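You operate a simulated robot arm through the tools that you are given. There is no shell and no other tool. Be economical: measure what you need, move in short steps, check, and stop when the job is done.

You run a simulated two-armed robot. Do the job below in one go: nothing can be reset, and whatever is moved stays where it is left.

## Task
Open the near drawer, take the green sponge and leave it in the inside of the near drawer, then shut the drawer. Close the white drawer. Open the door of the cabinet, take the blue cloth from the steel work table and put it on the top shelf of the cabinet and shut the door again. Push the bench drawer shut. Put one of the pieces of comb from the steel drip tray on the short steel table. Put the water jug on the short steel table. Open the desk drawer. Any order will do. Set down upright: water jug.

The check looks at the end state, three seconds after you hand in, the way a careful person would. Anything else that was tipped, shoved, dropped, spilled or broken makes it a failure. Flat cloth is picked up by pressing the open fingertips on it (5 to 10 N) and closing them slowly along it; thin cloth reads only 2 to 8 mm in the jaws.

## Robot
Two 7-joint arms with two-finger parallel grippers on one trunk, on a base that drives. Base frame: it is fixed to the floor where the robot stands at the start and does not move with it; the origin is under the middle of the robot, x ahead of it, y to its left, z up. Units: mm, rad, N and s.
The left shoulder is at the start at [20, 113, 1097], the right one opposite. With the tool pointing down near the work surface each hand reaches from about 240 to 620 mm from the robot's upright axis, wherever it stands, measured 20 degrees to its own side. Places, roughly: bench drawer [-6300, 1400, 700]; blue cloth (12x7x4 cm) [-900, 3800, 900]; desk drawer [-4300, 500, 700]; door of the cabinet [-3900, 5300, 1100]; green sponge (10x6x5 cm) [-1100, 3500, 900]; inside of the near drawer [600, 200, 700]; near drawer [600, 200, 700]; piece of comb (4x6x3 cm) [-6400, 1200, 900]; short steel table [-7700, 2100, 800]; top shelf of the cabinet [-4100, 5500, 1300]; water jug [-6750, 1500, 1000]; white drawer [-1200, 3600, 800]. Payload 1.57 kg a hand.
The tool frame of a hand sits at the grasp point between the pads (the TCP): z along the fingers, y along the line on which they close. The tips reach 30 mm beyond it. Largest opening 80 mm; finger width 17, thickness 12; the body of the gripper, 40 by 82 mm, starts 80 mm behind the TCP.
Orientation is told as [roll, pitch, yaw] about the base's x, y, z axes, in that order, counted from this pose: with the fingers straight down and closing along the base's y, the tool's x points along the base's -x, its y along +y and its z along -z.

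## Interface
- The arms move only by the tool drive_tool. It takes "left_targets", "right_targets" or both (then of equal length, played together; a hand with none holds still); each is a list of rows, each a list of 3 entries, a list of its own where there are three numbers: the shift along the tool's x, y, z in mm, then the turn, a rotation vector about the tool's x, y, z in rad, then the opening in per cent of the stroke, from 0 (shut) to 100 (fully open). In form: [[[x, y, z], [ax, ay, az], gripper], ...]. A call has 1 to 8 rows; each row is the pose to reach, as a shift and turn from the pose commanded when the call began, along the tool's axes at that moment. Rows are played at 5 a second. More than 50 mm and 0.15 rad between two rows, or a gripper value outside its range, and nothing of the call is played. A pose out of reach is approached as far as the arm can. The call stops where the force on the tool passes 40 N (or 10 N more than at its start, if that is more) or the arm is blocked; 0.2 s more then pass. Each finger travels about 45 mm/s and halts on what it meets, pressing with about 25 N; the grip force reading is that of the motor and also rises with nothing between the fingers. The clock runs only during rows and for 0.2 s after the last one: add rows that repeat a pose to give the fingers time. The reply holds the time, the measured pose of the TCP, the force on the tool along the base axes, the opening and the grip force, in the units named above and with some noise, with the torque about the TCP (base axes, N m) and any sound that the robot's microphone picked up.
- Cameras (640 x 400 px; columns grow to the right, rows downward): "scene" is now at [68.5, -11.9, 1207.2]; the picture's right is [-0.06, -1.00, 0.00], its down [-0.75, 0.05, -0.66] and it looks along [0.65, -0.04, -0.75] (base axes); focal length 254 px, centre (320, 200). "left" rides on the left gripper at [72, 7, -122] in its tool frame; the picture's right is [-0.09, 1.00, 0.00], its down [-0.84, -0.08, -0.54] and it looks along [-0.54, -0.05, 0.84] (tool axes); focal length 238 px, centre (320, 200). "right" rides on the right gripper at [72, -7, -122] in its tool frame; the picture's right is [0.09, 1.00, 0.00], its down [-0.84, 0.08, -0.54] and it looks along [-0.54, 0.05, 0.84] (tool axes); focal length 238 px, centre (320, 200). There is no depth. A picture from a camera that has moved, and an enlarged one, comes with that camera's place and axes in the base frame and with its lens. The place of the scene camera against the robot may be out by one fixed shift of up to 25 mm in any direction.
- grab_frame(camera): a new picture of that camera. The clock stands still meanwhile.
- slide_trunk(by): slides the trunk up (or, below 0, down) by that many mm; the arms and the scene camera ride with it, the base frame stays. It gives what a move gives, with no picture.
- drive_base(legs): drives the robot by 1 to 6 legs, each [ahead, left, turn to the left] in mm, mm and rad, along the robot's own axes; the way and the turn of a leg run together, so that a leg with both is an arc; at most 1500 mm and 3.142 rad a leg. The arms and the cameras ride along, it lands a little off, and it stops where it bumps. It gives what a move gives.
- turn_head(pan, tilt): turns the head with the scene camera to pan (to the left, within 1.396 rad either way) and tilt (down, from -0.506 to 1.204), counted from straight ahead of the robot. It gives what a move gives.
- zoom(camera, box): a new picture of the part [left, top, right, bottom] of that camera's present view, enlarged. The clock stands still meanwhile.
- close_job(): hands the job in; it is judged then, once.

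Work in short steps. Places have to be worked out from the pictures, the camera data and where the tool is seen: move nearer, look again, correct. Check each grasp and each placing, and mend what went wrong. You have 217 turns and 208 pictures in all, those below and enlarged ones among them. Open the grippers and draw the arms clear of the work before you hand the job in, unless the task says otherwise.

The tools are called after "Call:" as a command line: name --argument value ..., lists and objects as JSON in quotes. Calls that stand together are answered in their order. drive_tool: Moves the arms, as the interface text tells. Its arguments: {"type":"object","properties":{"left_targets":{"type":"array","items":{"type":"array"}},"right_targets":{"type":"array","items":{"type":"array"}}},"required":[]} The other tools are called the same way: slide_trunk (by) slides the trunk up or down; drive_base (legs) drives the base; turn_head (pan, tilt) turns the head that bears the scene camera; grab_frame (camera) takes a picture; zoom (camera, box) takes an enlarged picture of a part of a camera's view; close_job () hands the job in.

At the start:

```text
time: 0.0
left_position: [394.9, 66.3, 981.4]
left_ee_rot: [0.0, 0.0, 0.002]
left_contact_force: [1.0, 0.2, -0.1]
left_wrist_torque: [-0.02, 0.01, -0.02]
left_grip_width: 80.1
left_finger_force: 0.0
right_position: [379.0, -265.1, 919.7]
right_ee_rot: [0.001, -0.001, 0.0]
right_contact_force: [1.0, -1.2, -0.4]
right_wrist_torque: [0.0, 0.0, 0.04]
right_grip_width: 79.8
right_finger_force: 0.0
trunk travel left (down, up): [-150.0, 420.0]
robot x, y, heading: [-0.5, -1.0, 0.002]
head pan, tilt: [-0.063, 0.855]
```

scene: 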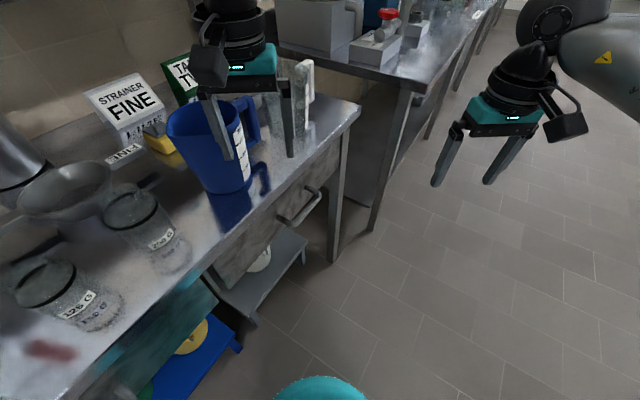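
right: 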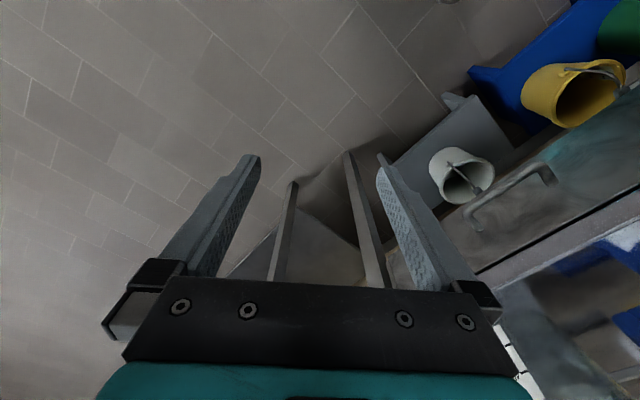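
left: 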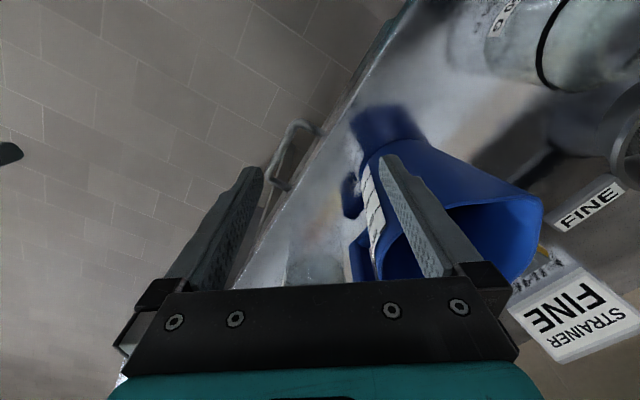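

I'll look around before driving: the left arm is over the near bench. Turn the head to the left and look.

Call:
turn_head --pan 1.39 --tilt 0.35

Call:
grab_frame --camera "scene"

```text
time: 1.6
left_position: [396.0, 65.8, 981.1]
left_ee_rot: [0.0, -0.001, 0.002]
left_contact_force: [0.2, 0.7, -0.2]
left_wrist_torque: [0.02, 0.0, -0.01]
left_grip_width: 79.9
left_finger_force: 0.0
right_position: [378.3, -265.0, 918.3]
right_ee_rot: [0.001, 0.0, 0.001]
right_contact_force: [0.2, -0.7, 0.9]
right_wrist_torque: [0.02, -0.04, 0.0]
right_grip_width: 80.1
right_finger_force: 0.1
trunk travel left (down, up): [-150.0, 420.0]
robot x, y, heading: [-2.4, 2.2, -0.002]
head pan, tilt: [1.389, 0.351]
```

```text
204 pictures are left
camera scene: at [7.7, 84.6, 1251.3], right [0.98, -0.18, 0.0], down [-0.06, -0.34, -0.94], along [0.17, 0.92, -0.34], focal length 254 px, centre (320, 200)
```

scene: 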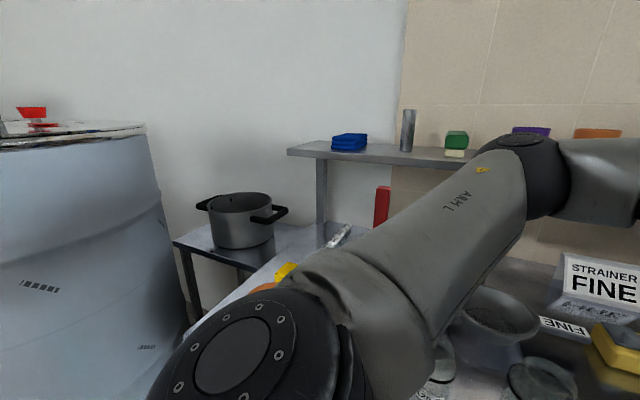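

A wall lies to the left, so the way must lie elsewhere. I raise the trunk to free the left hand from the jug and look right.

Call:
slide_trunk --by 100

Call:
turn_head --pan -1.1 --tilt 0.3

Call:
grab_frame --camera "scene"

```text
time: 2.9
left_position: [395.9, 67.2, 1080.8]
left_ee_rot: [0.001, 0.002, 0.001]
left_contact_force: [0.7, -0.6, 0.0]
left_wrist_torque: [-0.01, 0.05, 0.01]
left_grip_width: 80.2
left_finger_force: 0.1
right_position: [379.2, -265.0, 1017.7]
right_ee_rot: [0.0, -0.001, -0.001]
right_contact_force: [-0.2, -0.6, 1.1]
right_wrist_torque: [0.02, 0.01, -0.01]
right_grip_width: 80.1
right_finger_force: 0.1
trunk travel left (down, up): [-250.0, 320.0]
robot x, y, heading: [1.6, 2.2, -0.001]
head pan, tilt: [1.389, 0.351]
```

```text
time: 5.2
left_position: [395.0, 66.6, 1081.5]
left_ee_rot: [0.0, 0.0, 0.001]
left_contact_force: [1.0, -0.3, -0.8]
left_wrist_torque: [0.02, 0.0, 0.0]
left_grip_width: 80.2
left_finger_force: 0.1
right_position: [379.2, -265.2, 1019.4]
right_ee_rot: [0.0, 0.0, 0.0]
right_contact_force: [0.3, -0.2, 1.0]
right_wrist_torque: [-0.01, 0.0, 0.0]
right_grip_width: 80.3
right_finger_force: 0.1
trunk travel left (down, up): [-250.0, 320.0]
robot x, y, heading: [0.3, -0.3, -0.002]
head pan, tilt: [-1.1, 0.3]
```

```text
203 pictures are left
camera scene: at [33.2, -90.2, 1356.0], right [-0.89, -0.45, 0.0], down [-0.13, 0.26, -0.96], along [0.43, -0.85, -0.3], focal length 254 px, centre (320, 200)
```

scene: 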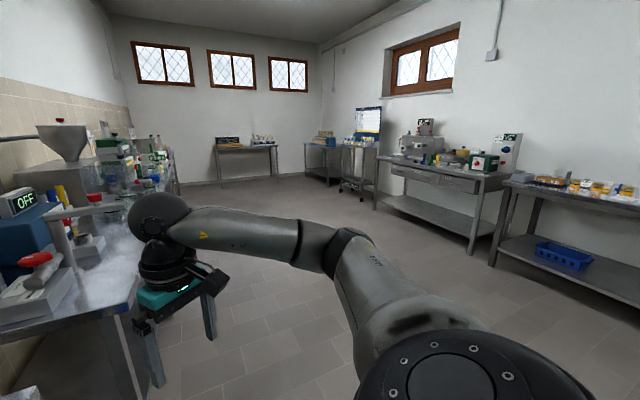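

The room opens to the right. I back away diagonally from the bench and then turn right to see what lies behind me.

Call:
drive_tool --left_targets '[[[40, 0, 0], [0, 0, 0], 100], [[80, 0, 0], [0, 0, 0], 100], [[110, 0, 0], [0, 0, 0], 100]]' --right_targets '[[[40, 0, 0], [0, 0, 0], 100], [[80, 0, 0], [0, 0, 0], 100], [[110, 0, 0], [0, 0, 0], 100]]'

Call:
drive_base --legs '[[-170, -250, 0], [0, 0, -1.6]]'

Call:
grab_frame --camera "scene"

```text
time: 6.0
left_position: [283.4, 66.0, 1081.2]
left_ee_rot: [-0.002, -0.003, 0.004]
left_contact_force: [-0.5, 0.4, 0.8]
left_wrist_torque: [-0.01, -0.01, 0.0]
left_grip_width: 79.9
left_finger_force: 0.0
right_position: [268.0, -264.2, 1018.5]
right_ee_rot: [-0.001, 0.0, 0.001]
right_contact_force: [0.4, 0.1, -0.3]
right_wrist_torque: [0.03, -0.01, -0.02]
right_grip_width: 79.8
right_finger_force: 0.0
trunk travel left (down, up): [-250.0, 320.0]
robot x, y, heading: [-1.6, -2.6, 0.001]
head pan, tilt: [-1.1, 0.3]
```

```text
time: 11.9
left_position: [-111.9, -535.4, 1081.2]
left_ee_rot: [0.0, 0.0, -1.592]
left_contact_force: [0.0, 0.7, -0.8]
left_wrist_torque: [0.01, 0.0, 0.0]
left_grip_width: 80.0
left_finger_force: 0.1
right_position: [-439.7, -512.2, 1017.5]
right_ee_rot: [-0.001, 0.001, -1.595]
right_contact_force: [-0.4, -0.3, 0.4]
right_wrist_torque: [-0.03, -0.02, 0.0]
right_grip_width: 80.2
right_finger_force: 0.1
trunk travel left (down, up): [-250.0, 320.0]
robot x, y, heading: [-171.9, -247.2, -1.598]
head pan, tilt: [-1.1, 0.3]
```

```text
202 pictures are left
camera scene: at [-273.8, -306.9, 1356.0], right [-0.43, 0.9, 0.0], down [0.27, 0.13, -0.96], along [-0.86, -0.41, -0.3], focal length 254 px, centre (320, 200)
```

scene: 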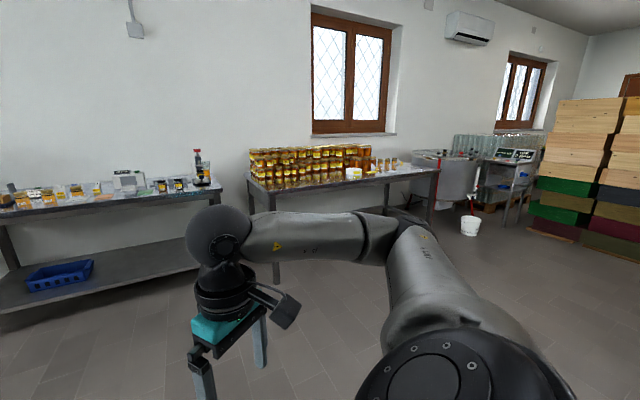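

More turning right: I look towards -x, +y.

Call:
drive_base --legs '[[0, 0, -1.0]]'

Call:
grab_frame --camera "scene"

```text
time: 14.8
left_position: [-379.6, -453.7, 1079.6]
left_ee_rot: [-0.001, 0.0, -2.592]
left_contact_force: [-0.1, 0.3, 0.2]
left_wrist_torque: [0.01, 0.02, -0.04]
left_grip_width: 79.9
left_finger_force: 0.0
right_position: [-538.3, -164.8, 1018.8]
right_ee_rot: [0.0, 0.0, -2.595]
right_contact_force: [0.2, -0.2, -0.8]
right_wrist_torque: [0.02, -0.02, -0.02]
right_grip_width: 80.1
right_finger_force: 0.0
trunk travel left (down, up): [-250.0, 320.0]
robot x, y, heading: [-167.8, -248.7, -2.591]
head pan, tilt: [-1.1, 0.3]
```

```text
201 pictures are left
camera scene: at [-277.4, -212.8, 1356.0], right [0.52, 0.85, 0.0], down [0.25, -0.15, -0.96], along [-0.81, 0.5, -0.3], focal length 254 px, centre (320, 200)
```

scene: 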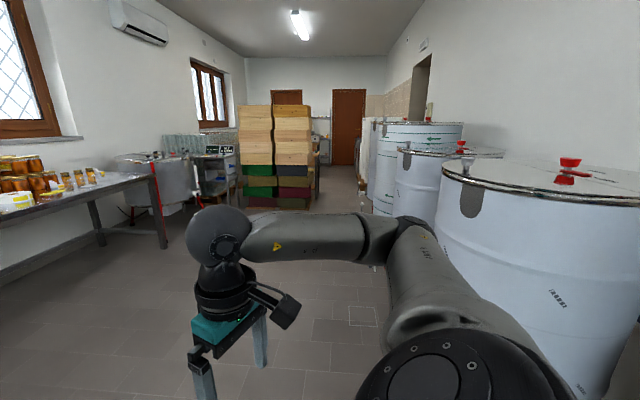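

The work table lies in a side room to the right of the corridor (door opening past the barrels). I turn along the room's long axis and look ahead.

Call:
drive_base --legs '[[0, 0, -1.19]]'

Call:
turn_head --pan 0 --tilt 0.3

Call:
grab_frame --camera "scene"

```text
time: 18.2
left_position: [-436.9, -131.4, 1080.9]
left_ee_rot: [0.0, 0.0, 2.5]
left_contact_force: [0.2, -0.4, -0.7]
left_wrist_torque: [0.0, -0.04, 0.04]
left_grip_width: 80.1
left_finger_force: 0.1
right_position: [-226.5, 123.4, 1018.8]
right_ee_rot: [0.0, 0.0, 2.501]
right_contact_force: [-0.4, -0.2, 0.5]
right_wrist_torque: [-0.02, -0.03, 0.0]
right_grip_width: 80.0
right_finger_force: 0.1
trunk travel left (down, up): [-250.0, 320.0]
robot x, y, heading: [-168.3, -246.5, 2.496]
head pan, tilt: [-1.1, 0.3]
```

```text
time: 19.5
left_position: [-436.7, -130.7, 1080.5]
left_ee_rot: [0.002, 0.001, 2.5]
left_contact_force: [-0.1, -0.5, 0.2]
left_wrist_torque: [0.01, 0.03, -0.01]
left_grip_width: 79.6
left_finger_force: 0.0
right_position: [-227.5, 123.6, 1019.0]
right_ee_rot: [0.001, 0.0, 2.5]
right_contact_force: [1.0, -0.4, 0.2]
right_wrist_torque: [-0.02, 0.02, 0.0]
right_grip_width: 80.1
right_finger_force: 0.1
trunk travel left (down, up): [-250.0, 320.0]
robot x, y, heading: [-169.6, -249.2, 2.503]
head pan, tilt: [0.0, 0.3]
```

```text
200 pictures are left
camera scene: at [-272.0, -194.5, 1356.0], right [0.6, 0.8, 0.0], down [0.24, -0.18, -0.96], along [-0.76, 0.57, -0.3], focal length 254 px, centre (320, 200)
```

scene: 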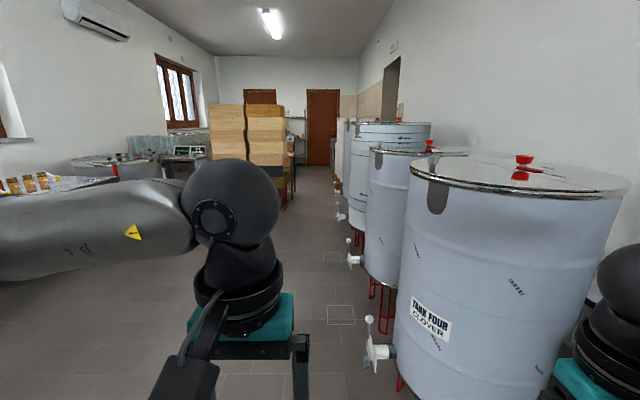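

Tank valves stick out about 190 mm right of my line, so I shift left 350 mm, then drive along the corridor and look again.

Call:
drive_base --legs '[[0, 350, 0], [1500, 0, 0], [1200, 0, 0]]'

Call:
grab_frame --camera "scene"

```text
time: 34.5
left_position: [-2801.5, 1230.5, 1080.7]
left_ee_rot: [-0.001, 0.001, 2.478]
left_contact_force: [0.2, 0.1, 0.7]
left_wrist_torque: [-0.02, 0.01, 0.02]
left_grip_width: 80.1
left_finger_force: 0.1
right_position: [-2586.3, 1479.1, 1017.9]
right_ee_rot: [-0.001, -0.001, 2.476]
right_contact_force: [-1.0, 0.4, 1.0]
right_wrist_torque: [0.01, -0.03, -0.02]
right_grip_width: 79.9
right_finger_force: 0.0
trunk travel left (down, up): [-250.0, 320.0]
robot x, y, heading: [-2537.6, 1106.5, 2.477]
head pan, tilt: [0.0, 0.3]
```

```text
199 pictures are left
camera scene: at [-2638.4, 1162.4, 1356.0], right [0.62, 0.79, 0.0], down [0.23, -0.18, -0.96], along [-0.75, 0.59, -0.3], focal length 254 px, centre (320, 200)
```

scene: 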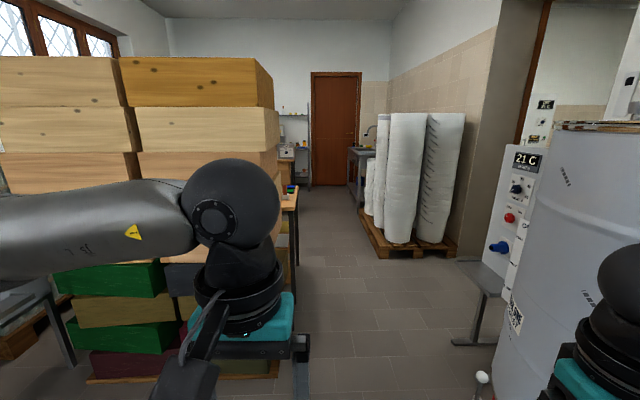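

The door opening is on the right, just past the tank with the "21 C" panel, but the box stack is only ~220 mm left of my axis. I stretch the hands forward to tuck the elbows and check how wide the left elbow sticks out.

Call:
drive_tool --left_targets '[[[-50, 0, 0], [0, 0, 0], 100], [[-100, 0, 0], [0, 0, 0], 100], [[-150, 0, 0], [0, 0, 0], 100], [[-200, 0, 0], [0, 0, 0], 100]]' --right_targets '[[[-50, 40, 0], [0, 0, 0], 100], [[-100, 80, 0], [0, 0, 0], 100], [[-150, 120, 0], [0, 0, 0], 100], [[-200, 160, 0], [0, 0, 0], 100]]'

Call:
turn_head --pan 1.2 --tilt 0.6

Call:
grab_frame --camera "scene"

```text
refused: row 1 steps farther than a row can; nothing moved
```

```text
time: 36.0
left_position: [-2801.9, 1228.8, 1079.9]
left_ee_rot: [0.001, 0.002, 2.478]
left_contact_force: [-0.1, 0.1, -0.2]
left_wrist_torque: [0.01, 0.0, 0.0]
left_grip_width: 80.0
left_finger_force: 0.1
right_position: [-2585.0, 1478.5, 1017.4]
right_ee_rot: [0.0, -0.001, 2.477]
right_contact_force: [-0.2, 0.3, -0.1]
right_wrist_torque: [-0.02, 0.03, -0.04]
right_grip_width: 80.2
right_finger_force: 0.1
trunk travel left (down, up): [-250.0, 320.0]
robot x, y, heading: [-2540.3, 1109.3, 2.476]
head pan, tilt: [1.201, 0.6]
```

```text
198 pictures are left
camera scene: at [-2640.8, 1059.6, 1328.5], right [-0.51, 0.86, 0.0], down [0.49, 0.29, -0.83], along [-0.71, -0.42, -0.56], focal length 254 px, centre (320, 200)
```

scene: 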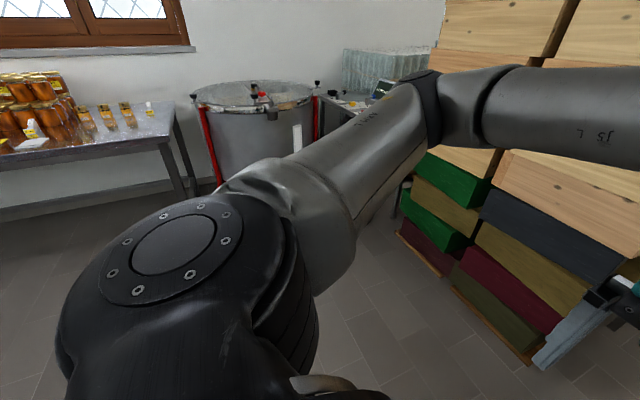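

The elbow spreads widely. Extend the hands forward in smaller steps.

Call:
drive_tool --left_targets '[[[-40, -10, 0], [0, 0, 0], 100], [[-80, -20, 0], [0, 0, 0], 100], [[-120, -30, 0], [0, 0, 0], 100], [[-160, -40, 0], [0, 0, 0], 100], [[-200, -50, 0], [0, 0, 0], 100]]' --right_targets '[[[-36, 28, 0], [0, 0, 0], 100], [[-72, 56, 0], [0, 0, 0], 100], [[-108, 84, 0], [0, 0, 0], 100], [[-144, 112, 0], [0, 0, 0], 100], [[-180, 140, 0], [0, 0, 0], 100]]'

Call:
grab_frame --camera "scene"

```text
time: 37.1
left_position: [-2929.1, 1394.1, 1078.9]
left_ee_rot: [0.002, -0.001, 2.476]
left_contact_force: [-1.1, 0.6, 0.0]
left_wrist_torque: [-0.01, 0.0, 0.02]
left_grip_width: 79.9
left_finger_force: 0.0
right_position: [-2814.0, 1480.5, 1016.8]
right_ee_rot: [-0.002, -0.001, 2.477]
right_contact_force: [-0.2, -0.1, 0.8]
right_wrist_torque: [-0.04, 0.02, -0.01]
right_grip_width: 80.0
right_finger_force: 0.1
trunk travel left (down, up): [-250.0, 320.0]
robot x, y, heading: [-2536.3, 1105.8, 2.48]
head pan, tilt: [1.201, 0.6]
```

```text
197 pictures are left
camera scene: at [-2641.3, 1059.9, 1328.5], right [-0.51, 0.86, 0.0], down [0.49, 0.29, -0.82], along [-0.71, -0.42, -0.57], focal length 254 px, centre (320, 200)
```

scene: 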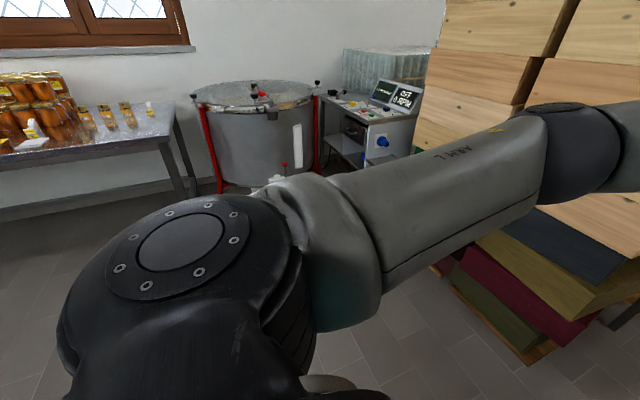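

The elbow is tucked now. Shift right between boxes and valve and proceed, then look to the right for the doorway.

Call:
drive_base --legs '[[0, -180, 0], [900, 0, 0], [400, -150, 0]]'

Call:
turn_head --pan -0.9 --tilt 0.35

Call:
grab_frame --camera "scene"

```text
time: 45.2
left_position: [-3753.2, 2457.7, 1079.7]
left_ee_rot: [-0.001, 0.0, 2.484]
left_contact_force: [0.2, -0.7, 0.0]
left_wrist_torque: [0.0, -0.02, 0.03]
left_grip_width: 79.9
left_finger_force: 0.1
right_position: [-3638.0, 2542.7, 1016.7]
right_ee_rot: [0.001, -0.001, 2.478]
right_contact_force: [-0.5, 0.9, 0.2]
right_wrist_torque: [-0.01, -0.04, 0.0]
right_grip_width: 80.0
right_finger_force: 0.1
trunk travel left (down, up): [-250.0, 320.0]
robot x, y, heading: [-3359.7, 2170.7, 2.48]
head pan, tilt: [1.201, 0.6]
```

```text
time: 47.2
left_position: [-3752.9, 2457.8, 1079.5]
left_ee_rot: [0.0, 0.002, 2.481]
left_contact_force: [0.6, 0.0, 0.2]
left_wrist_torque: [0.0, 0.03, -0.02]
left_grip_width: 80.1
left_finger_force: 0.0
right_position: [-3636.8, 2544.6, 1017.1]
right_ee_rot: [-0.002, 0.0, 2.478]
right_contact_force: [0.6, -0.3, -0.8]
right_wrist_torque: [0.02, -0.03, -0.01]
right_grip_width: 80.0
right_finger_force: 0.0
trunk travel left (down, up): [-250.0, 320.0]
robot x, y, heading: [-3363.6, 2171.8, 2.48]
head pan, tilt: [-0.901, 0.351]
```

```text
196 pictures are left
camera scene: at [-3388.7, 2261.5, 1351.3], right [1.0, 0.01, 0.0], down [0.0, -0.34, -0.94], along [-0.01, 0.94, -0.34], focal length 254 px, centre (320, 200)
```

scene: 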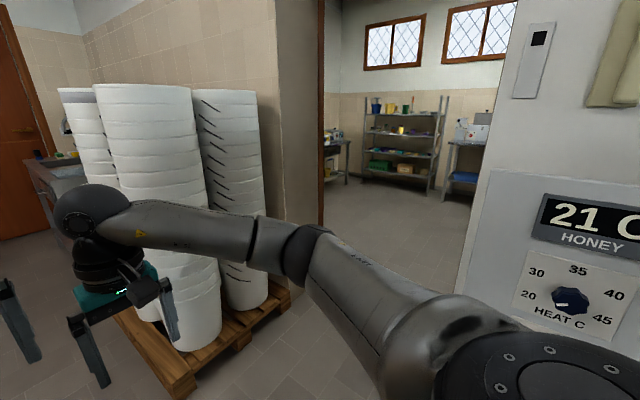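

The doorway to the second room is visible ahead-right between the roll pallet and the "21 C" panel. I advance ~450 mm, turn right to face it, and look.

Call:
drive_base --legs '[[500, 0, 0], [0, 0, -1.57]]'

Call:
turn_head --pan 0 --tilt 0.4

Call:
grab_frame --camera "scene"

```text
time: 53.9
left_position: [-3477.6, 2876.0, 1079.2]
left_ee_rot: [0.001, 0.0, 0.942]
left_contact_force: [0.3, 0.3, -0.2]
left_wrist_torque: [0.02, 0.01, 0.01]
left_grip_width: 79.9
left_finger_force: 0.1
right_position: [-3387.4, 2763.3, 1016.5]
right_ee_rot: [0.001, -0.001, 0.94]
right_contact_force: [-0.3, 0.5, -0.2]
right_wrist_torque: [0.04, 0.0, 0.0]
right_grip_width: 79.9
right_finger_force: 0.1
trunk travel left (down, up): [-250.0, 320.0]
robot x, y, heading: [-3754.9, 2473.2, 0.939]
head pan, tilt: [-0.901, 0.351]
```

```text
time: 55.1
left_position: [-3476.2, 2875.7, 1078.9]
left_ee_rot: [0.0, -0.001, 0.942]
left_contact_force: [-0.4, -0.1, 0.9]
left_wrist_torque: [0.01, -0.05, -0.02]
left_grip_width: 79.9
left_finger_force: 0.1
right_position: [-3388.0, 2763.9, 1017.1]
right_ee_rot: [0.0, 0.0, 0.94]
right_contact_force: [-0.5, 0.3, 0.5]
right_wrist_torque: [-0.02, -0.01, 0.0]
right_grip_width: 79.7
right_finger_force: 0.0
trunk travel left (down, up): [-250.0, 320.0]
robot x, y, heading: [-3755.8, 2475.4, 0.94]
head pan, tilt: [0.0, 0.4]
```

```text
195 pictures are left
camera scene: at [-3711.2, 2550.6, 1346.7], right [0.81, -0.59, 0.0], down [-0.23, -0.31, -0.92], along [0.54, 0.74, -0.39], focal length 254 px, centre (320, 200)
```

scene: 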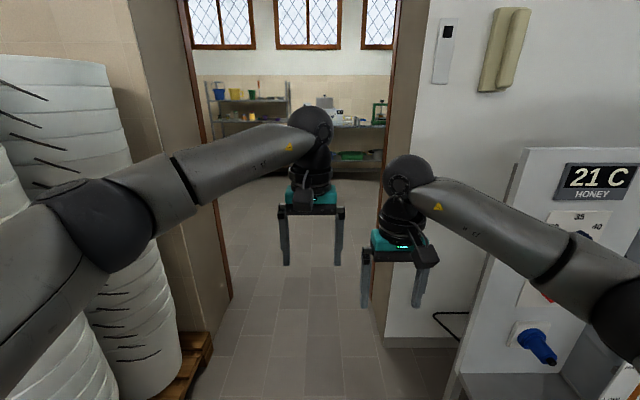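

The doorway is about 1 m wide and centred ~135 mm left of my axis. I shift left and drive through.

Call:
drive_base --legs '[[0, 130, 0], [1500, 0, 0], [500, 0, 0]]'

Call:
turn_head --pan -0.7 --tilt 0.35

Call:
grab_frame --camera "scene"

Call:
turn_head --pan 0.6 --tilt 0.35

Call:
grab_frame --camera "scene"

```text
time: 66.3
left_position: [-2363.6, 4616.1, 1078.6]
left_ee_rot: [-0.001, 0.0, 0.94]
left_contact_force: [0.1, -1.0, -0.4]
left_wrist_torque: [0.01, -0.01, 0.0]
left_grip_width: 80.1
left_finger_force: 0.1
right_position: [-2276.2, 4502.7, 1016.7]
right_ee_rot: [0.0, 0.002, 0.939]
right_contact_force: [-0.4, 0.3, 0.1]
right_wrist_torque: [-0.03, 0.02, 0.02]
right_grip_width: 80.0
right_finger_force: 0.0
trunk travel left (down, up): [-250.0, 320.0]
robot x, y, heading: [-2642.2, 4214.9, 0.935]
head pan, tilt: [0.0, 0.4]
```

```text
time: 67.3
left_position: [-2365.7, 4616.4, 1080.3]
left_ee_rot: [-0.001, 0.0, 0.941]
left_contact_force: [-0.6, -0.2, -0.8]
left_wrist_torque: [0.0, -0.02, -0.03]
left_grip_width: 80.0
left_finger_force: 0.0
right_position: [-2276.0, 4502.4, 1018.3]
right_ee_rot: [0.001, 0.001, 0.939]
right_contact_force: [0.3, -0.1, -0.7]
right_wrist_torque: [-0.01, 0.0, 0.02]
right_grip_width: 79.9
right_finger_force: 0.0
trunk travel left (down, up): [-250.0, 320.0]
robot x, y, heading: [-2641.8, 4214.8, 0.936]
head pan, tilt: [-0.7, 0.351]
```

```text
194 pictures are left
camera scene: at [-2564.1, 4238.7, 1351.3], right [0.24, -0.97, 0.0], down [-0.33, -0.08, -0.94], along [0.91, 0.22, -0.34], focal length 254 px, centre (320, 200)
```

scene: 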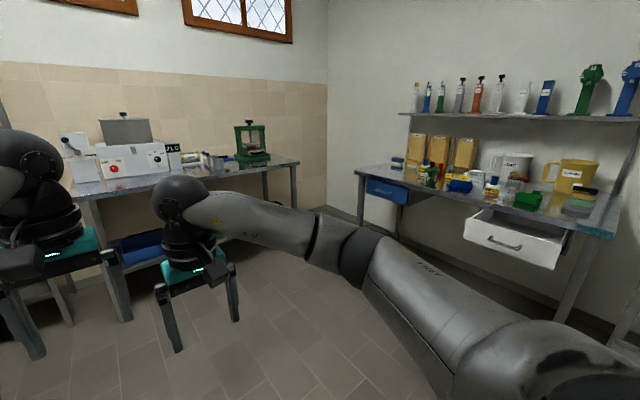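

```text
time: 68.8
left_position: [-2366.1, 4616.4, 1079.0]
left_ee_rot: [0.001, -0.001, 0.94]
left_contact_force: [-0.5, -0.2, -0.4]
left_wrist_torque: [-0.01, -0.01, 0.01]
left_grip_width: 79.7
left_finger_force: 0.2
right_position: [-2275.5, 4502.1, 1018.6]
right_ee_rot: [-0.001, 0.0, 0.938]
right_contact_force: [0.3, 0.3, 0.2]
right_wrist_torque: [0.04, 0.01, 0.03]
right_grip_width: 80.1
right_finger_force: 0.0
trunk travel left (down, up): [-250.0, 320.0]
robot x, y, heading: [-2641.8, 4216.2, 0.935]
head pan, tilt: [0.6, 0.351]
```

```text
193 pictures are left
camera scene: at [-2651.6, 4309.6, 1351.3], right [1.0, -0.03, 0.0], down [-0.01, -0.34, -0.94], along [0.03, 0.94, -0.34], focal length 254 px, centre (320, 200)
```

scene: 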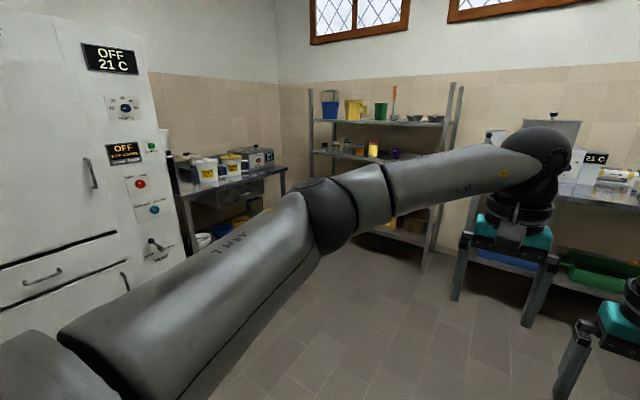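

The steel work table with the white (open) drawer is on the right; the cabinet is on the left. I zoom on the work table after turning the head back.

Call:
turn_head --pan -1.0 --tilt 0.35

Call:
zoom --camera "scene" --box '[180, 90, 580, 340]'

```text
time: 70.5
left_position: [-2365.6, 4616.3, 1078.4]
left_ee_rot: [0.0, 0.0, 0.941]
left_contact_force: [0.2, -0.1, 0.2]
left_wrist_torque: [0.02, 0.0, 0.01]
left_grip_width: 79.9
left_finger_force: 0.0
right_position: [-2275.6, 4502.5, 1017.9]
right_ee_rot: [0.0, 0.002, 0.938]
right_contact_force: [0.6, 0.2, 0.3]
right_wrist_torque: [0.01, -0.01, -0.04]
right_grip_width: 79.9
right_finger_force: 0.1
trunk travel left (down, up): [-250.0, 320.0]
robot x, y, heading: [-2636.9, 4216.8, 0.943]
head pan, tilt: [-1.0, 0.351]
```

```text
1.60 times, centred on (380, 215) of scene
camera zoom: at [-2561.6, 4211.0, 1351.3], right [-0.06, -1.0, 0.0], down [-0.34, 0.02, -0.94], along [0.94, -0.06, -0.34], focal length 406 px, centre (224, 176)
```

zoom: 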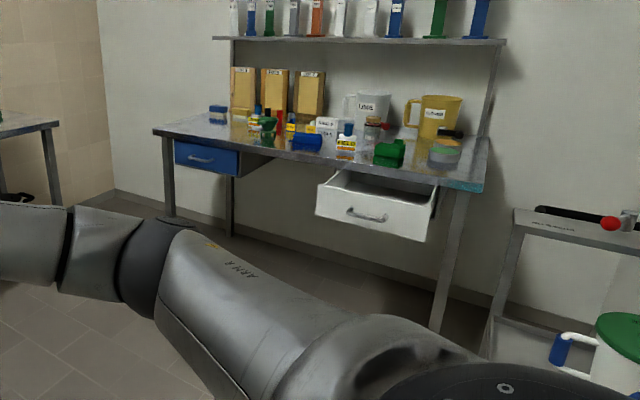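

White drawer stands open about 190 mm, green sponge right above it near the edge, blue cloth ~320 mm further left. I turn to face the table and drive to about 450 mm from the drawer front.

Call:
drive_base --legs '[[0, 0, -1.586], [880, 473, 0]]'

Call:
turn_head --pan 0 --tilt 0.75

Call:
grab_frame --camera "scene"

```text
time: 79.6
left_position: [-1249.2, 3767.1, 1079.7]
left_ee_rot: [0.0, 0.0, -0.65]
left_contact_force: [-0.5, -0.2, 0.0]
left_wrist_torque: [-0.02, -0.01, 0.03]
left_grip_width: 80.2
left_finger_force: 0.1
right_position: [-1363.3, 3679.6, 1018.4]
right_ee_rot: [0.0, 0.0, -0.652]
right_contact_force: [0.0, -0.1, 0.1]
right_wrist_torque: [-0.01, 0.0, 0.0]
right_grip_width: 79.9
right_finger_force: 0.1
trunk travel left (down, up): [-250.0, 320.0]
robot x, y, heading: [-1647.3, 4047.5, -0.652]
head pan, tilt: [-1.0, 0.351]
```

```text
time: 80.9
left_position: [-1248.8, 3765.6, 1078.3]
left_ee_rot: [0.0, 0.001, -0.651]
left_contact_force: [-0.1, -0.2, -0.4]
left_wrist_torque: [0.01, 0.0, 0.0]
left_grip_width: 80.1
left_finger_force: 0.1
right_position: [-1364.2, 3678.4, 1018.0]
right_ee_rot: [-0.002, 0.0, -0.653]
right_contact_force: [0.4, -0.1, 0.5]
right_wrist_torque: [-0.02, 0.01, -0.02]
right_grip_width: 80.2
right_finger_force: 0.0
trunk travel left (down, up): [-250.0, 320.0]
robot x, y, heading: [-1642.1, 4051.0, -0.652]
head pan, tilt: [0.0, 0.75]
```

```text
191 pictures are left
camera scene: at [-1589.2, 3986.9, 1315.7], right [-0.61, -0.79, 0.0], down [-0.54, 0.41, -0.73], along [0.58, -0.44, -0.68], focal length 254 px, centre (320, 200)
```

scene: 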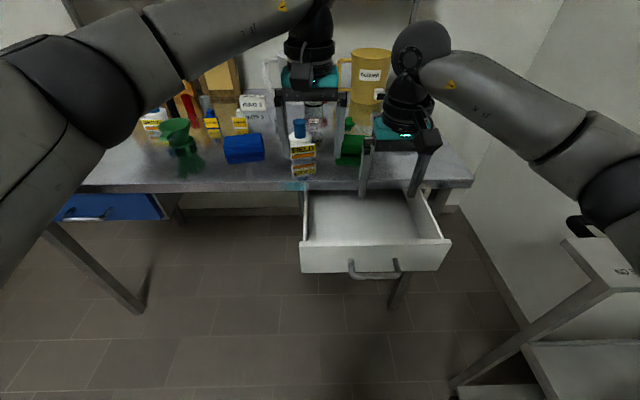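

I zoom to calibrate the scene camera against the known right TCP and to see the sponge and drawer.

Call:
zoom --camera "scene" --box '[200, 80, 460, 290]'

Call:
grab_frame --camera "right"

```text
1.90 times, centred on (330, 185) of scene
camera zoom: at [-1589.2, 3986.9, 1315.7], right [-0.61, -0.79, 0.0], down [-0.54, 0.41, -0.73], along [0.58, -0.44, -0.68], focal length 484 px, centre (301, 229)
```

zoom: 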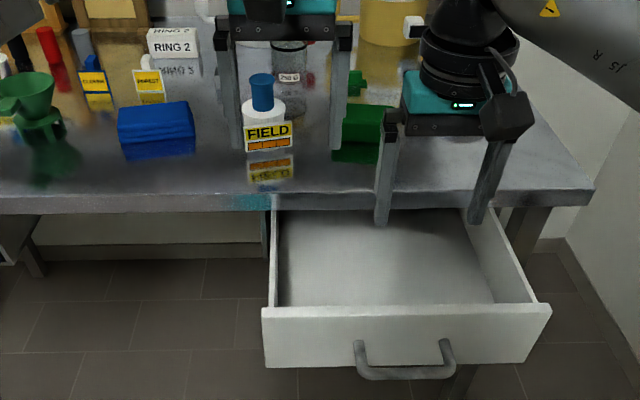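

```text
189 pictures are left
camera right: at [-1425.1, 3717.3, 1138.4], right [0.53, 0.85, 0.0], down [0.71, -0.45, 0.54], along [0.46, -0.29, -0.84], focal length 238 px, centre (320, 200)
```

right: 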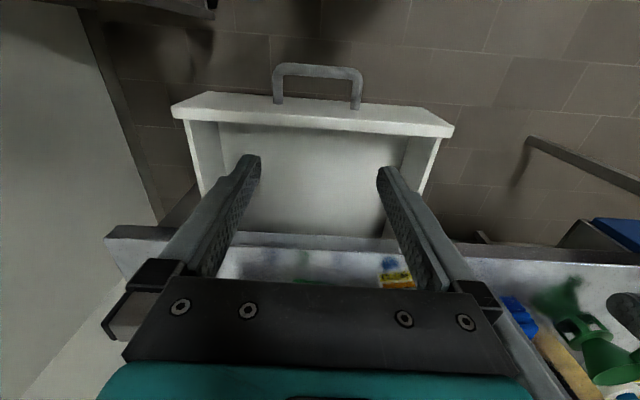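

The handle is about 400 mm ahead, 133 mm right, z≈780. I lower the trunk, pull the right hand back before the handle, close it and lower it to handle height.

Call:
slide_trunk --by -100

Call:
drive_tool --right_targets '[[[45, 0, 0], [0, 0, 0], 60], [[85, 0, 0], [0, 0, 0], 30], [[112, -6, 0], [0, 0, 0], 0], [[112, -6, 45], [0, 0, 0], 0], [[112, -6, 90], [0, 0, 0], 0], [[112, -6, 130], [0, 0, 0], 0]]'

Call:
grab_frame --camera "right"

Call:
zoom --camera "scene" --box '[260, 140, 500, 340]'

```text
time: 82.2
left_position: [-1248.8, 3764.9, 979.5]
left_ee_rot: [0.0, 0.0, -0.649]
left_contact_force: [-0.9, 0.8, 0.4]
left_wrist_torque: [0.01, 0.02, -0.03]
left_grip_width: 79.9
left_finger_force: 0.1
right_position: [-1363.3, 3678.3, 916.9]
right_ee_rot: [0.0, -0.001, -0.65]
right_contact_force: [-0.4, 0.0, 1.4]
right_wrist_torque: [0.0, 0.02, -0.01]
right_grip_width: 80.1
right_finger_force: 0.0
trunk travel left (down, up): [-150.0, 420.0]
robot x, y, heading: [-1647.2, 4051.1, -0.653]
head pan, tilt: [0.0, 0.75]
```

```text
time: 83.6
left_position: [-1248.0, 3764.7, 979.4]
left_ee_rot: [-0.001, -0.001, -0.652]
left_contact_force: [-0.3, -0.1, -0.2]
left_wrist_torque: [-0.02, -0.01, -0.06]
left_grip_width: 80.1
left_finger_force: 0.1
right_position: [-1454.7, 3743.7, 787.1]
right_ee_rot: [0.002, 0.0, -0.652]
right_contact_force: [0.4, 0.8, -0.2]
right_wrist_torque: [0.01, -0.02, -0.03]
right_grip_width: 0.0
right_finger_force: 21.0
trunk travel left (down, up): [-150.0, 420.0]
robot x, y, heading: [-1644.4, 4049.2, -0.655]
head pan, tilt: [0.0, 0.75]
```

```text
188 pictures are left
camera right: at [-1516.4, 3781.8, 907.9], right [0.53, 0.85, 0.0], down [0.71, -0.45, 0.54], along [0.46, -0.29, -0.84], focal length 238 px, centre (320, 200)
```

right: 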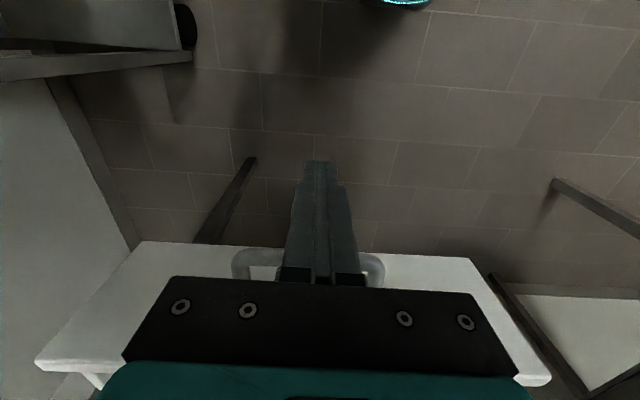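

```text
2.00 times, centred on (380, 240) of scene
camera zoom: at [-1589.2, 3987.0, 1215.6], right [-0.61, -0.79, 0.0], down [-0.54, 0.41, -0.73], along [0.58, -0.44, -0.68], focal length 508 px, centre (200, 120)
```

zoom: 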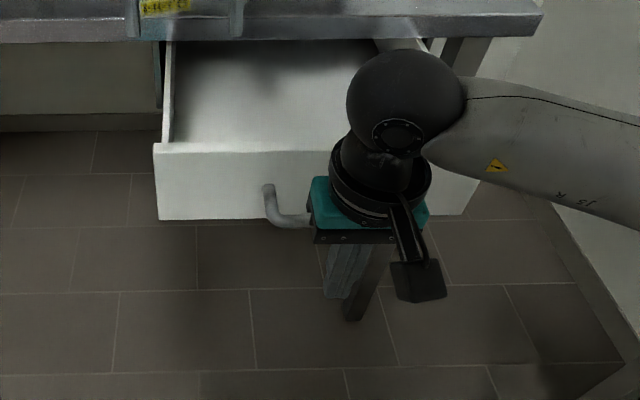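

Fingers stand right in front of the handle bar. Push forward.

Call:
drive_tool --right_targets '[[[-30, 0, 0], [0, 0, 0], 0], [[-60, 0, 0], [0, 0, 0], 0], [[-90, 0, 0], [0, 0, 0], 0], [[-120, 0, 0], [0, 0, 0], 0], [[-150, 0, 0], [0, 0, 0], 0], [[-180, 0, 0], [0, 0, 0], 0], [[-205, 0, 0], [0, 0, 0], 0]]'

Call:
grab_frame --camera "scene"

```text
time: 85.2
left_position: [-1249.1, 3765.7, 979.9]
left_ee_rot: [0.002, 0.0, -0.65]
left_contact_force: [1.1, -0.4, -0.2]
left_wrist_torque: [0.01, 0.0, 0.0]
left_grip_width: 80.0
left_finger_force: 0.0
right_position: [-1293.2, 3618.1, 788.3]
right_ee_rot: [0.001, -0.002, -0.652]
right_contact_force: [0.2, 0.7, -0.6]
right_wrist_torque: [-0.02, 0.0, 0.04]
right_grip_width: 0.0
right_finger_force: 21.2
trunk travel left (down, up): [-150.0, 420.0]
robot x, y, heading: [-1643.7, 4049.4, -0.65]
head pan, tilt: [0.0, 0.75]
```

```text
186 pictures are left
camera scene: at [-1589.1, 3987.1, 1215.6], right [-0.61, -0.79, 0.0], down [-0.54, 0.41, -0.73], along [0.58, -0.44, -0.68], focal length 254 px, centre (320, 200)
```

scene: 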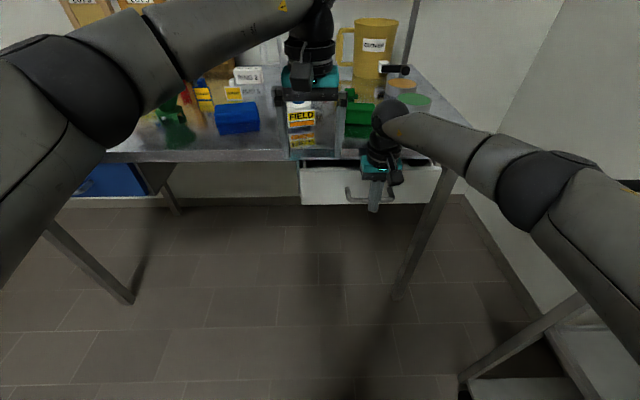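

Drawer is following the push; continue until it resists.

Call:
drive_tool --right_targets '[[[-20, 0, 0], [0, 0, 0], 0], [[-40, 0, 0], [0, 0, 0], 0], [[-60, 0, 0], [0, 0, 0], 0], [[-80, 0, 0], [0, 0, 0], 0]]'

Call:
zoom --camera "scene" --box '[240, 60, 480, 260]'

```text
time: 86.2
left_position: [-1248.4, 3766.7, 979.9]
left_ee_rot: [-0.001, 0.001, -0.651]
left_contact_force: [-1.0, -0.1, -0.8]
left_wrist_torque: [-0.01, -0.01, 0.01]
left_grip_width: 80.0
left_finger_force: 0.0
right_position: [-1267.1, 3600.4, 791.6]
right_ee_rot: [0.0, -0.001, -0.651]
right_contact_force: [-0.6, 1.1, -0.5]
right_wrist_torque: [0.03, -0.02, 0.01]
right_grip_width: 0.0
right_finger_force: 21.4
right hand out of reach, approached as far as the arm can: row 2, 3, 4
trunk travel left (down, up): [-150.0, 420.0]
robot x, y, heading: [-1646.7, 4051.0, -0.659]
head pan, tilt: [0.0, 0.75]
```

```text
2.00 times, centred on (360, 160) of scene
camera zoom: at [-1589.4, 3986.8, 1215.7], right [-0.61, -0.79, 0.0], down [-0.54, 0.41, -0.73], along [0.58, -0.44, -0.68], focal length 508 px, centre (240, 280)
```

zoom: 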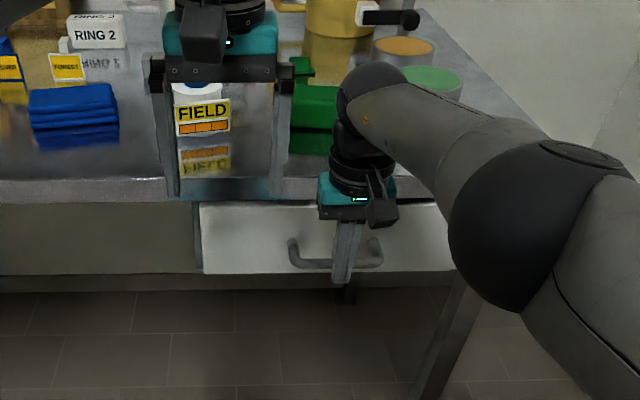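

Out of reach for the last bit. I pull the right hand back, raise and retract the left hand (bottle ahead of it), then drive 130 mm closer.

Call:
drive_tool --left_targets '[[[20, 0, -40], [0, 0, 0], 100], [[40, 0, -80], [0, 0, 0], 100], [[60, 0, -120], [0, 0, 0], 100], [[80, 0, -140], [0, 0, 0], 100]]' --right_targets '[[[40, 0, 0], [0, 0, 0], 0], [[80, 0, 0], [0, 0, 0], 0], [[120, 0, 0], [0, 0, 0], 0], [[140, 0, 0], [0, 0, 0], 0]]'

Call:
drive_base --legs '[[130, 0, 0]]'

Call:
drive_tool --right_targets '[[[-20, 0, 0], [0, 0, 0], 0], [[-40, 0, 0], [0, 0, 0], 0], [[-60, 0, 0], [0, 0, 0], 0], [[-80, 0, 0], [0, 0, 0], 0], [[-100, 0, 0], [0, 0, 0], 0], [[-120, 0, 0], [0, 0, 0], 0]]'

Call:
grab_frame --camera "scene"

```text
time: 87.2
left_position: [-1315.3, 3815.7, 1119.6]
left_ee_rot: [-0.001, 0.0, -0.651]
left_contact_force: [-0.5, 0.1, -0.3]
left_wrist_torque: [0.0, -0.04, -0.02]
left_grip_width: 80.1
left_finger_force: 0.0
right_position: [-1379.9, 3685.3, 793.2]
right_ee_rot: [0.001, -0.001, -0.655]
right_contact_force: [-0.1, 0.0, 0.8]
right_wrist_torque: [-0.03, -0.01, 0.01]
right_grip_width: 0.0
right_finger_force: 21.0
trunk travel left (down, up): [-150.0, 420.0]
robot x, y, heading: [-1640.8, 4049.0, -0.652]
head pan, tilt: [0.0, 0.75]
```

```text
time: 88.5
left_position: [-1213.0, 3736.8, 1117.8]
left_ee_rot: [-0.001, 0.0, -0.652]
left_contact_force: [-0.7, 0.8, 0.6]
left_wrist_torque: [-0.02, -0.02, -0.02]
left_grip_width: 80.0
left_finger_force: 0.1
right_position: [-1276.9, 3606.0, 793.2]
right_ee_rot: [0.0, -0.001, -0.655]
right_contact_force: [-0.4, 0.1, -0.6]
right_wrist_torque: [0.01, 0.01, -0.01]
right_grip_width: 0.5
right_finger_force: 21.4
trunk travel left (down, up): [-150.0, 420.0]
robot x, y, heading: [-1541.4, 3970.8, -0.658]
head pan, tilt: [0.0, 0.75]
```

```text
time: 89.1
left_position: [-1211.2, 3737.6, 1118.7]
left_ee_rot: [0.0, 0.0, -0.653]
left_contact_force: [0.3, -0.5, 1.1]
left_wrist_torque: [0.02, 0.03, -0.02]
left_grip_width: 80.2
left_finger_force: 0.1
right_position: [-1255.9, 3590.4, 789.3]
right_ee_rot: [-0.004, 0.035, -0.649]
right_contact_force: [-10.0, 7.1, 5.2]
right_wrist_torque: [0.03, 0.14, 0.03]
right_grip_width: 0.0
right_finger_force: 21.7
trunk travel left (down, up): [-150.0, 420.0]
robot x, y, heading: [-1541.4, 3972.2, -0.654]
head pan, tilt: [0.0, 0.75]
stopped in row 3 (right hand): the force on the tool passed its limit at 48 N (the readings are from after the stop); the commanded pose is now the measured one
```

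```text
184 pictures are left
camera scene: at [-1487.1, 3908.5, 1215.7], right [-0.61, -0.79, 0.0], down [-0.54, 0.42, -0.73], along [0.58, -0.45, -0.68], focal length 254 px, centre (320, 200)
```

scene: 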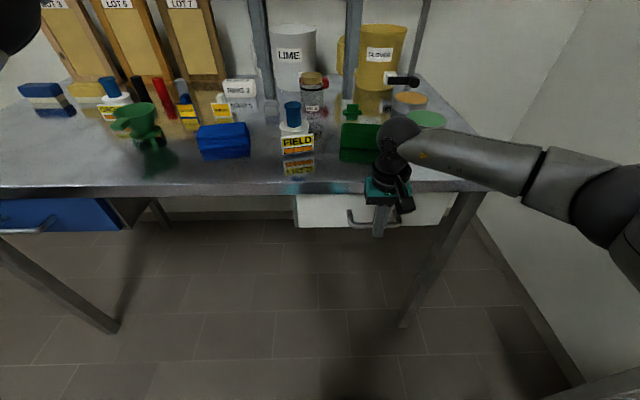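

It met resistance; I retract the hand and inspect whether the drawer is flush.

Call:
drive_tool --right_targets '[[[40, 0, 0], [0, 0, 0], 0], [[80, 0, 0], [0, 0, 0], 0], [[90, -40, 0], [0, 0, 0], 0]]'

Call:
grab_frame --camera "right"

Call:
zoom --camera "scene" --box '[240, 80, 500, 260]'

```text
time: 89.9
left_position: [-1212.6, 3737.0, 1117.9]
left_ee_rot: [0.0, 0.0, -0.652]
left_contact_force: [0.8, -0.1, 0.2]
left_wrist_torque: [-0.01, -0.03, -0.03]
left_grip_width: 80.0
left_finger_force: 0.0
right_position: [-1351.8, 3609.2, 791.2]
right_ee_rot: [-0.004, 0.028, -0.649]
right_contact_force: [-0.7, 0.5, -0.8]
right_wrist_torque: [-0.01, 0.02, 0.06]
right_grip_width: 0.0
right_finger_force: 21.5
trunk travel left (down, up): [-150.0, 420.0]
robot x, y, heading: [-1539.2, 3973.9, -0.656]
head pan, tilt: [0.0, 0.75]
```

```text
183 pictures are left
camera right: at [-1409.7, 3646.6, 914.8], right [0.53, 0.85, 0.0], down [0.73, -0.45, 0.52], along [0.44, -0.27, -0.86], focal length 238 px, centre (320, 200)
```

right: 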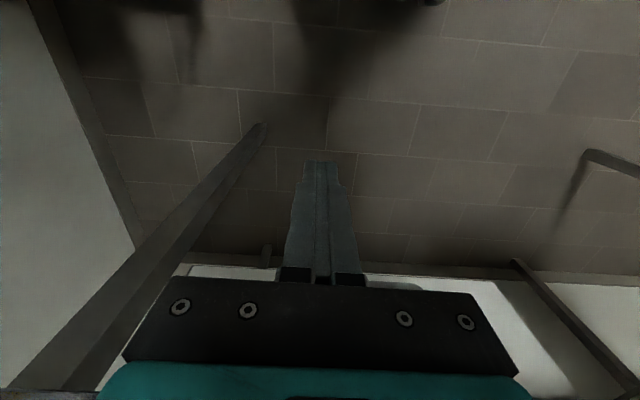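

```text
2.22 times, centred on (370, 170) of scene
camera zoom: at [-1487.2, 3908.2, 1215.7], right [-0.61, -0.79, 0.0], down [-0.54, 0.42, -0.73], along [0.58, -0.45, -0.68], focal length 564 px, centre (209, 267)
```

zoom: 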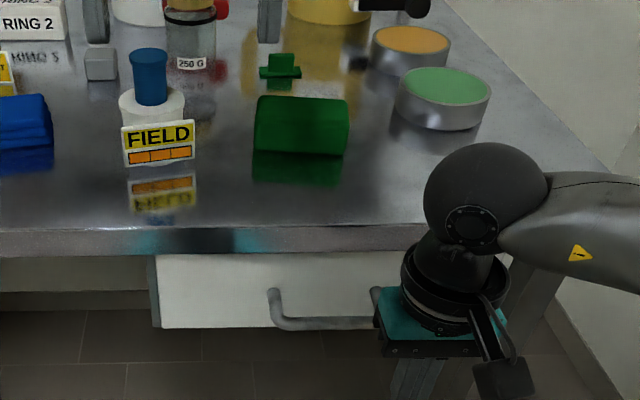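

I compare with the blue drawer, which seems shut.

Call:
zoom --camera "scene" --box '[0, 160, 480, 260]'

```text
1.33 times, centred on (240, 210) of scene
camera zoom: at [-1487.2, 3908.2, 1215.7], right [-0.61, -0.79, 0.0], down [-0.54, 0.42, -0.73], along [0.58, -0.45, -0.68], focal length 339 px, centre (427, 187)
```

zoom: 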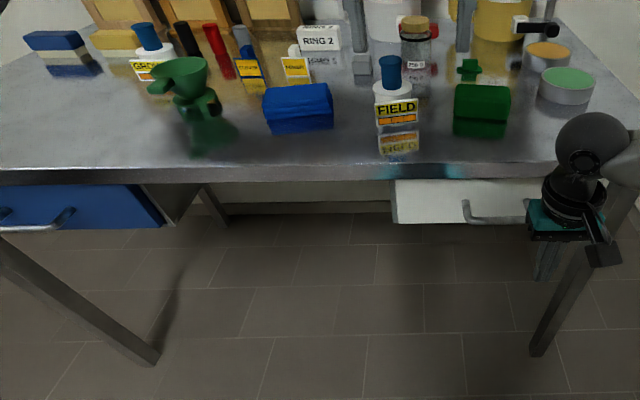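

It looks level with the blue one, but the stop may have been the gripper body on the table edge. I push once more with the fingertips tilted forward so only the fingers can touch.

Call:
drive_tool --right_targets '[[[0, 15, 0], [0, -0.15, 0], 0], [[0, 30, 0], [0, -0.3, 0], 0], [[0, 40, 0], [0, -0.45, 0], 0], [[-30, 40, 0], [0, -0.45, 0], 0], [[-60, 40, 0], [0, -0.45, 0], 0], [[-80, 40, 0], [0, -0.45, 0], 0], [[-100, 40, 0], [0, -0.45, 0], 0], [[-115, 40, 0], [0, -0.45, 0], 0]]'

Call:
zoom --camera "scene" --box '[240, 80, 500, 260]'

```text
time: 91.5
left_position: [-1212.1, 3736.7, 1117.6]
left_ee_rot: [-0.002, 0.002, -0.653]
left_contact_force: [-0.1, 0.2, -0.6]
left_wrist_torque: [0.03, 0.03, -0.01]
left_grip_width: 80.0
left_finger_force: 0.0
right_position: [-1255.5, 3593.8, 781.5]
right_ee_rot: [-0.005, -0.384, -0.641]
right_contact_force: [-5.4, 5.4, -2.8]
right_wrist_torque: [-0.03, 0.14, 0.0]
right_grip_width: 0.2
right_finger_force: 21.2
trunk travel left (down, up): [-150.0, 420.0]
robot x, y, heading: [-1541.6, 3973.3, -0.657]
head pan, tilt: [0.0, 0.75]
stopped in row 8 (right hand): the force on the tool passed its limit at 68 N (the readings are from after the stop); the commanded pose is now the measured one
```

```text
2.22 times, centred on (370, 170) of scene
camera zoom: at [-1486.8, 3908.1, 1215.5], right [-0.61, -0.79, 0.0], down [-0.54, 0.42, -0.73], along [0.58, -0.45, -0.68], focal length 564 px, centre (209, 267)
```

zoom: 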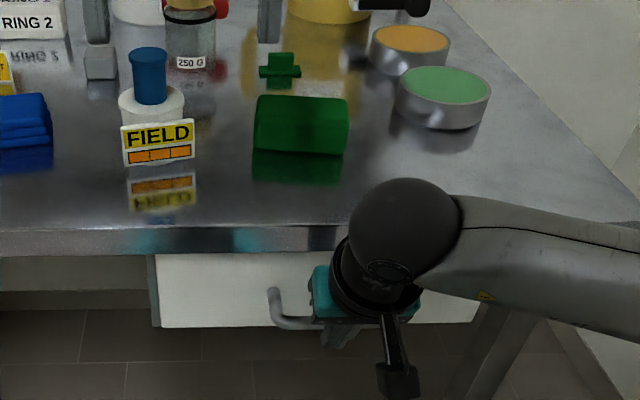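

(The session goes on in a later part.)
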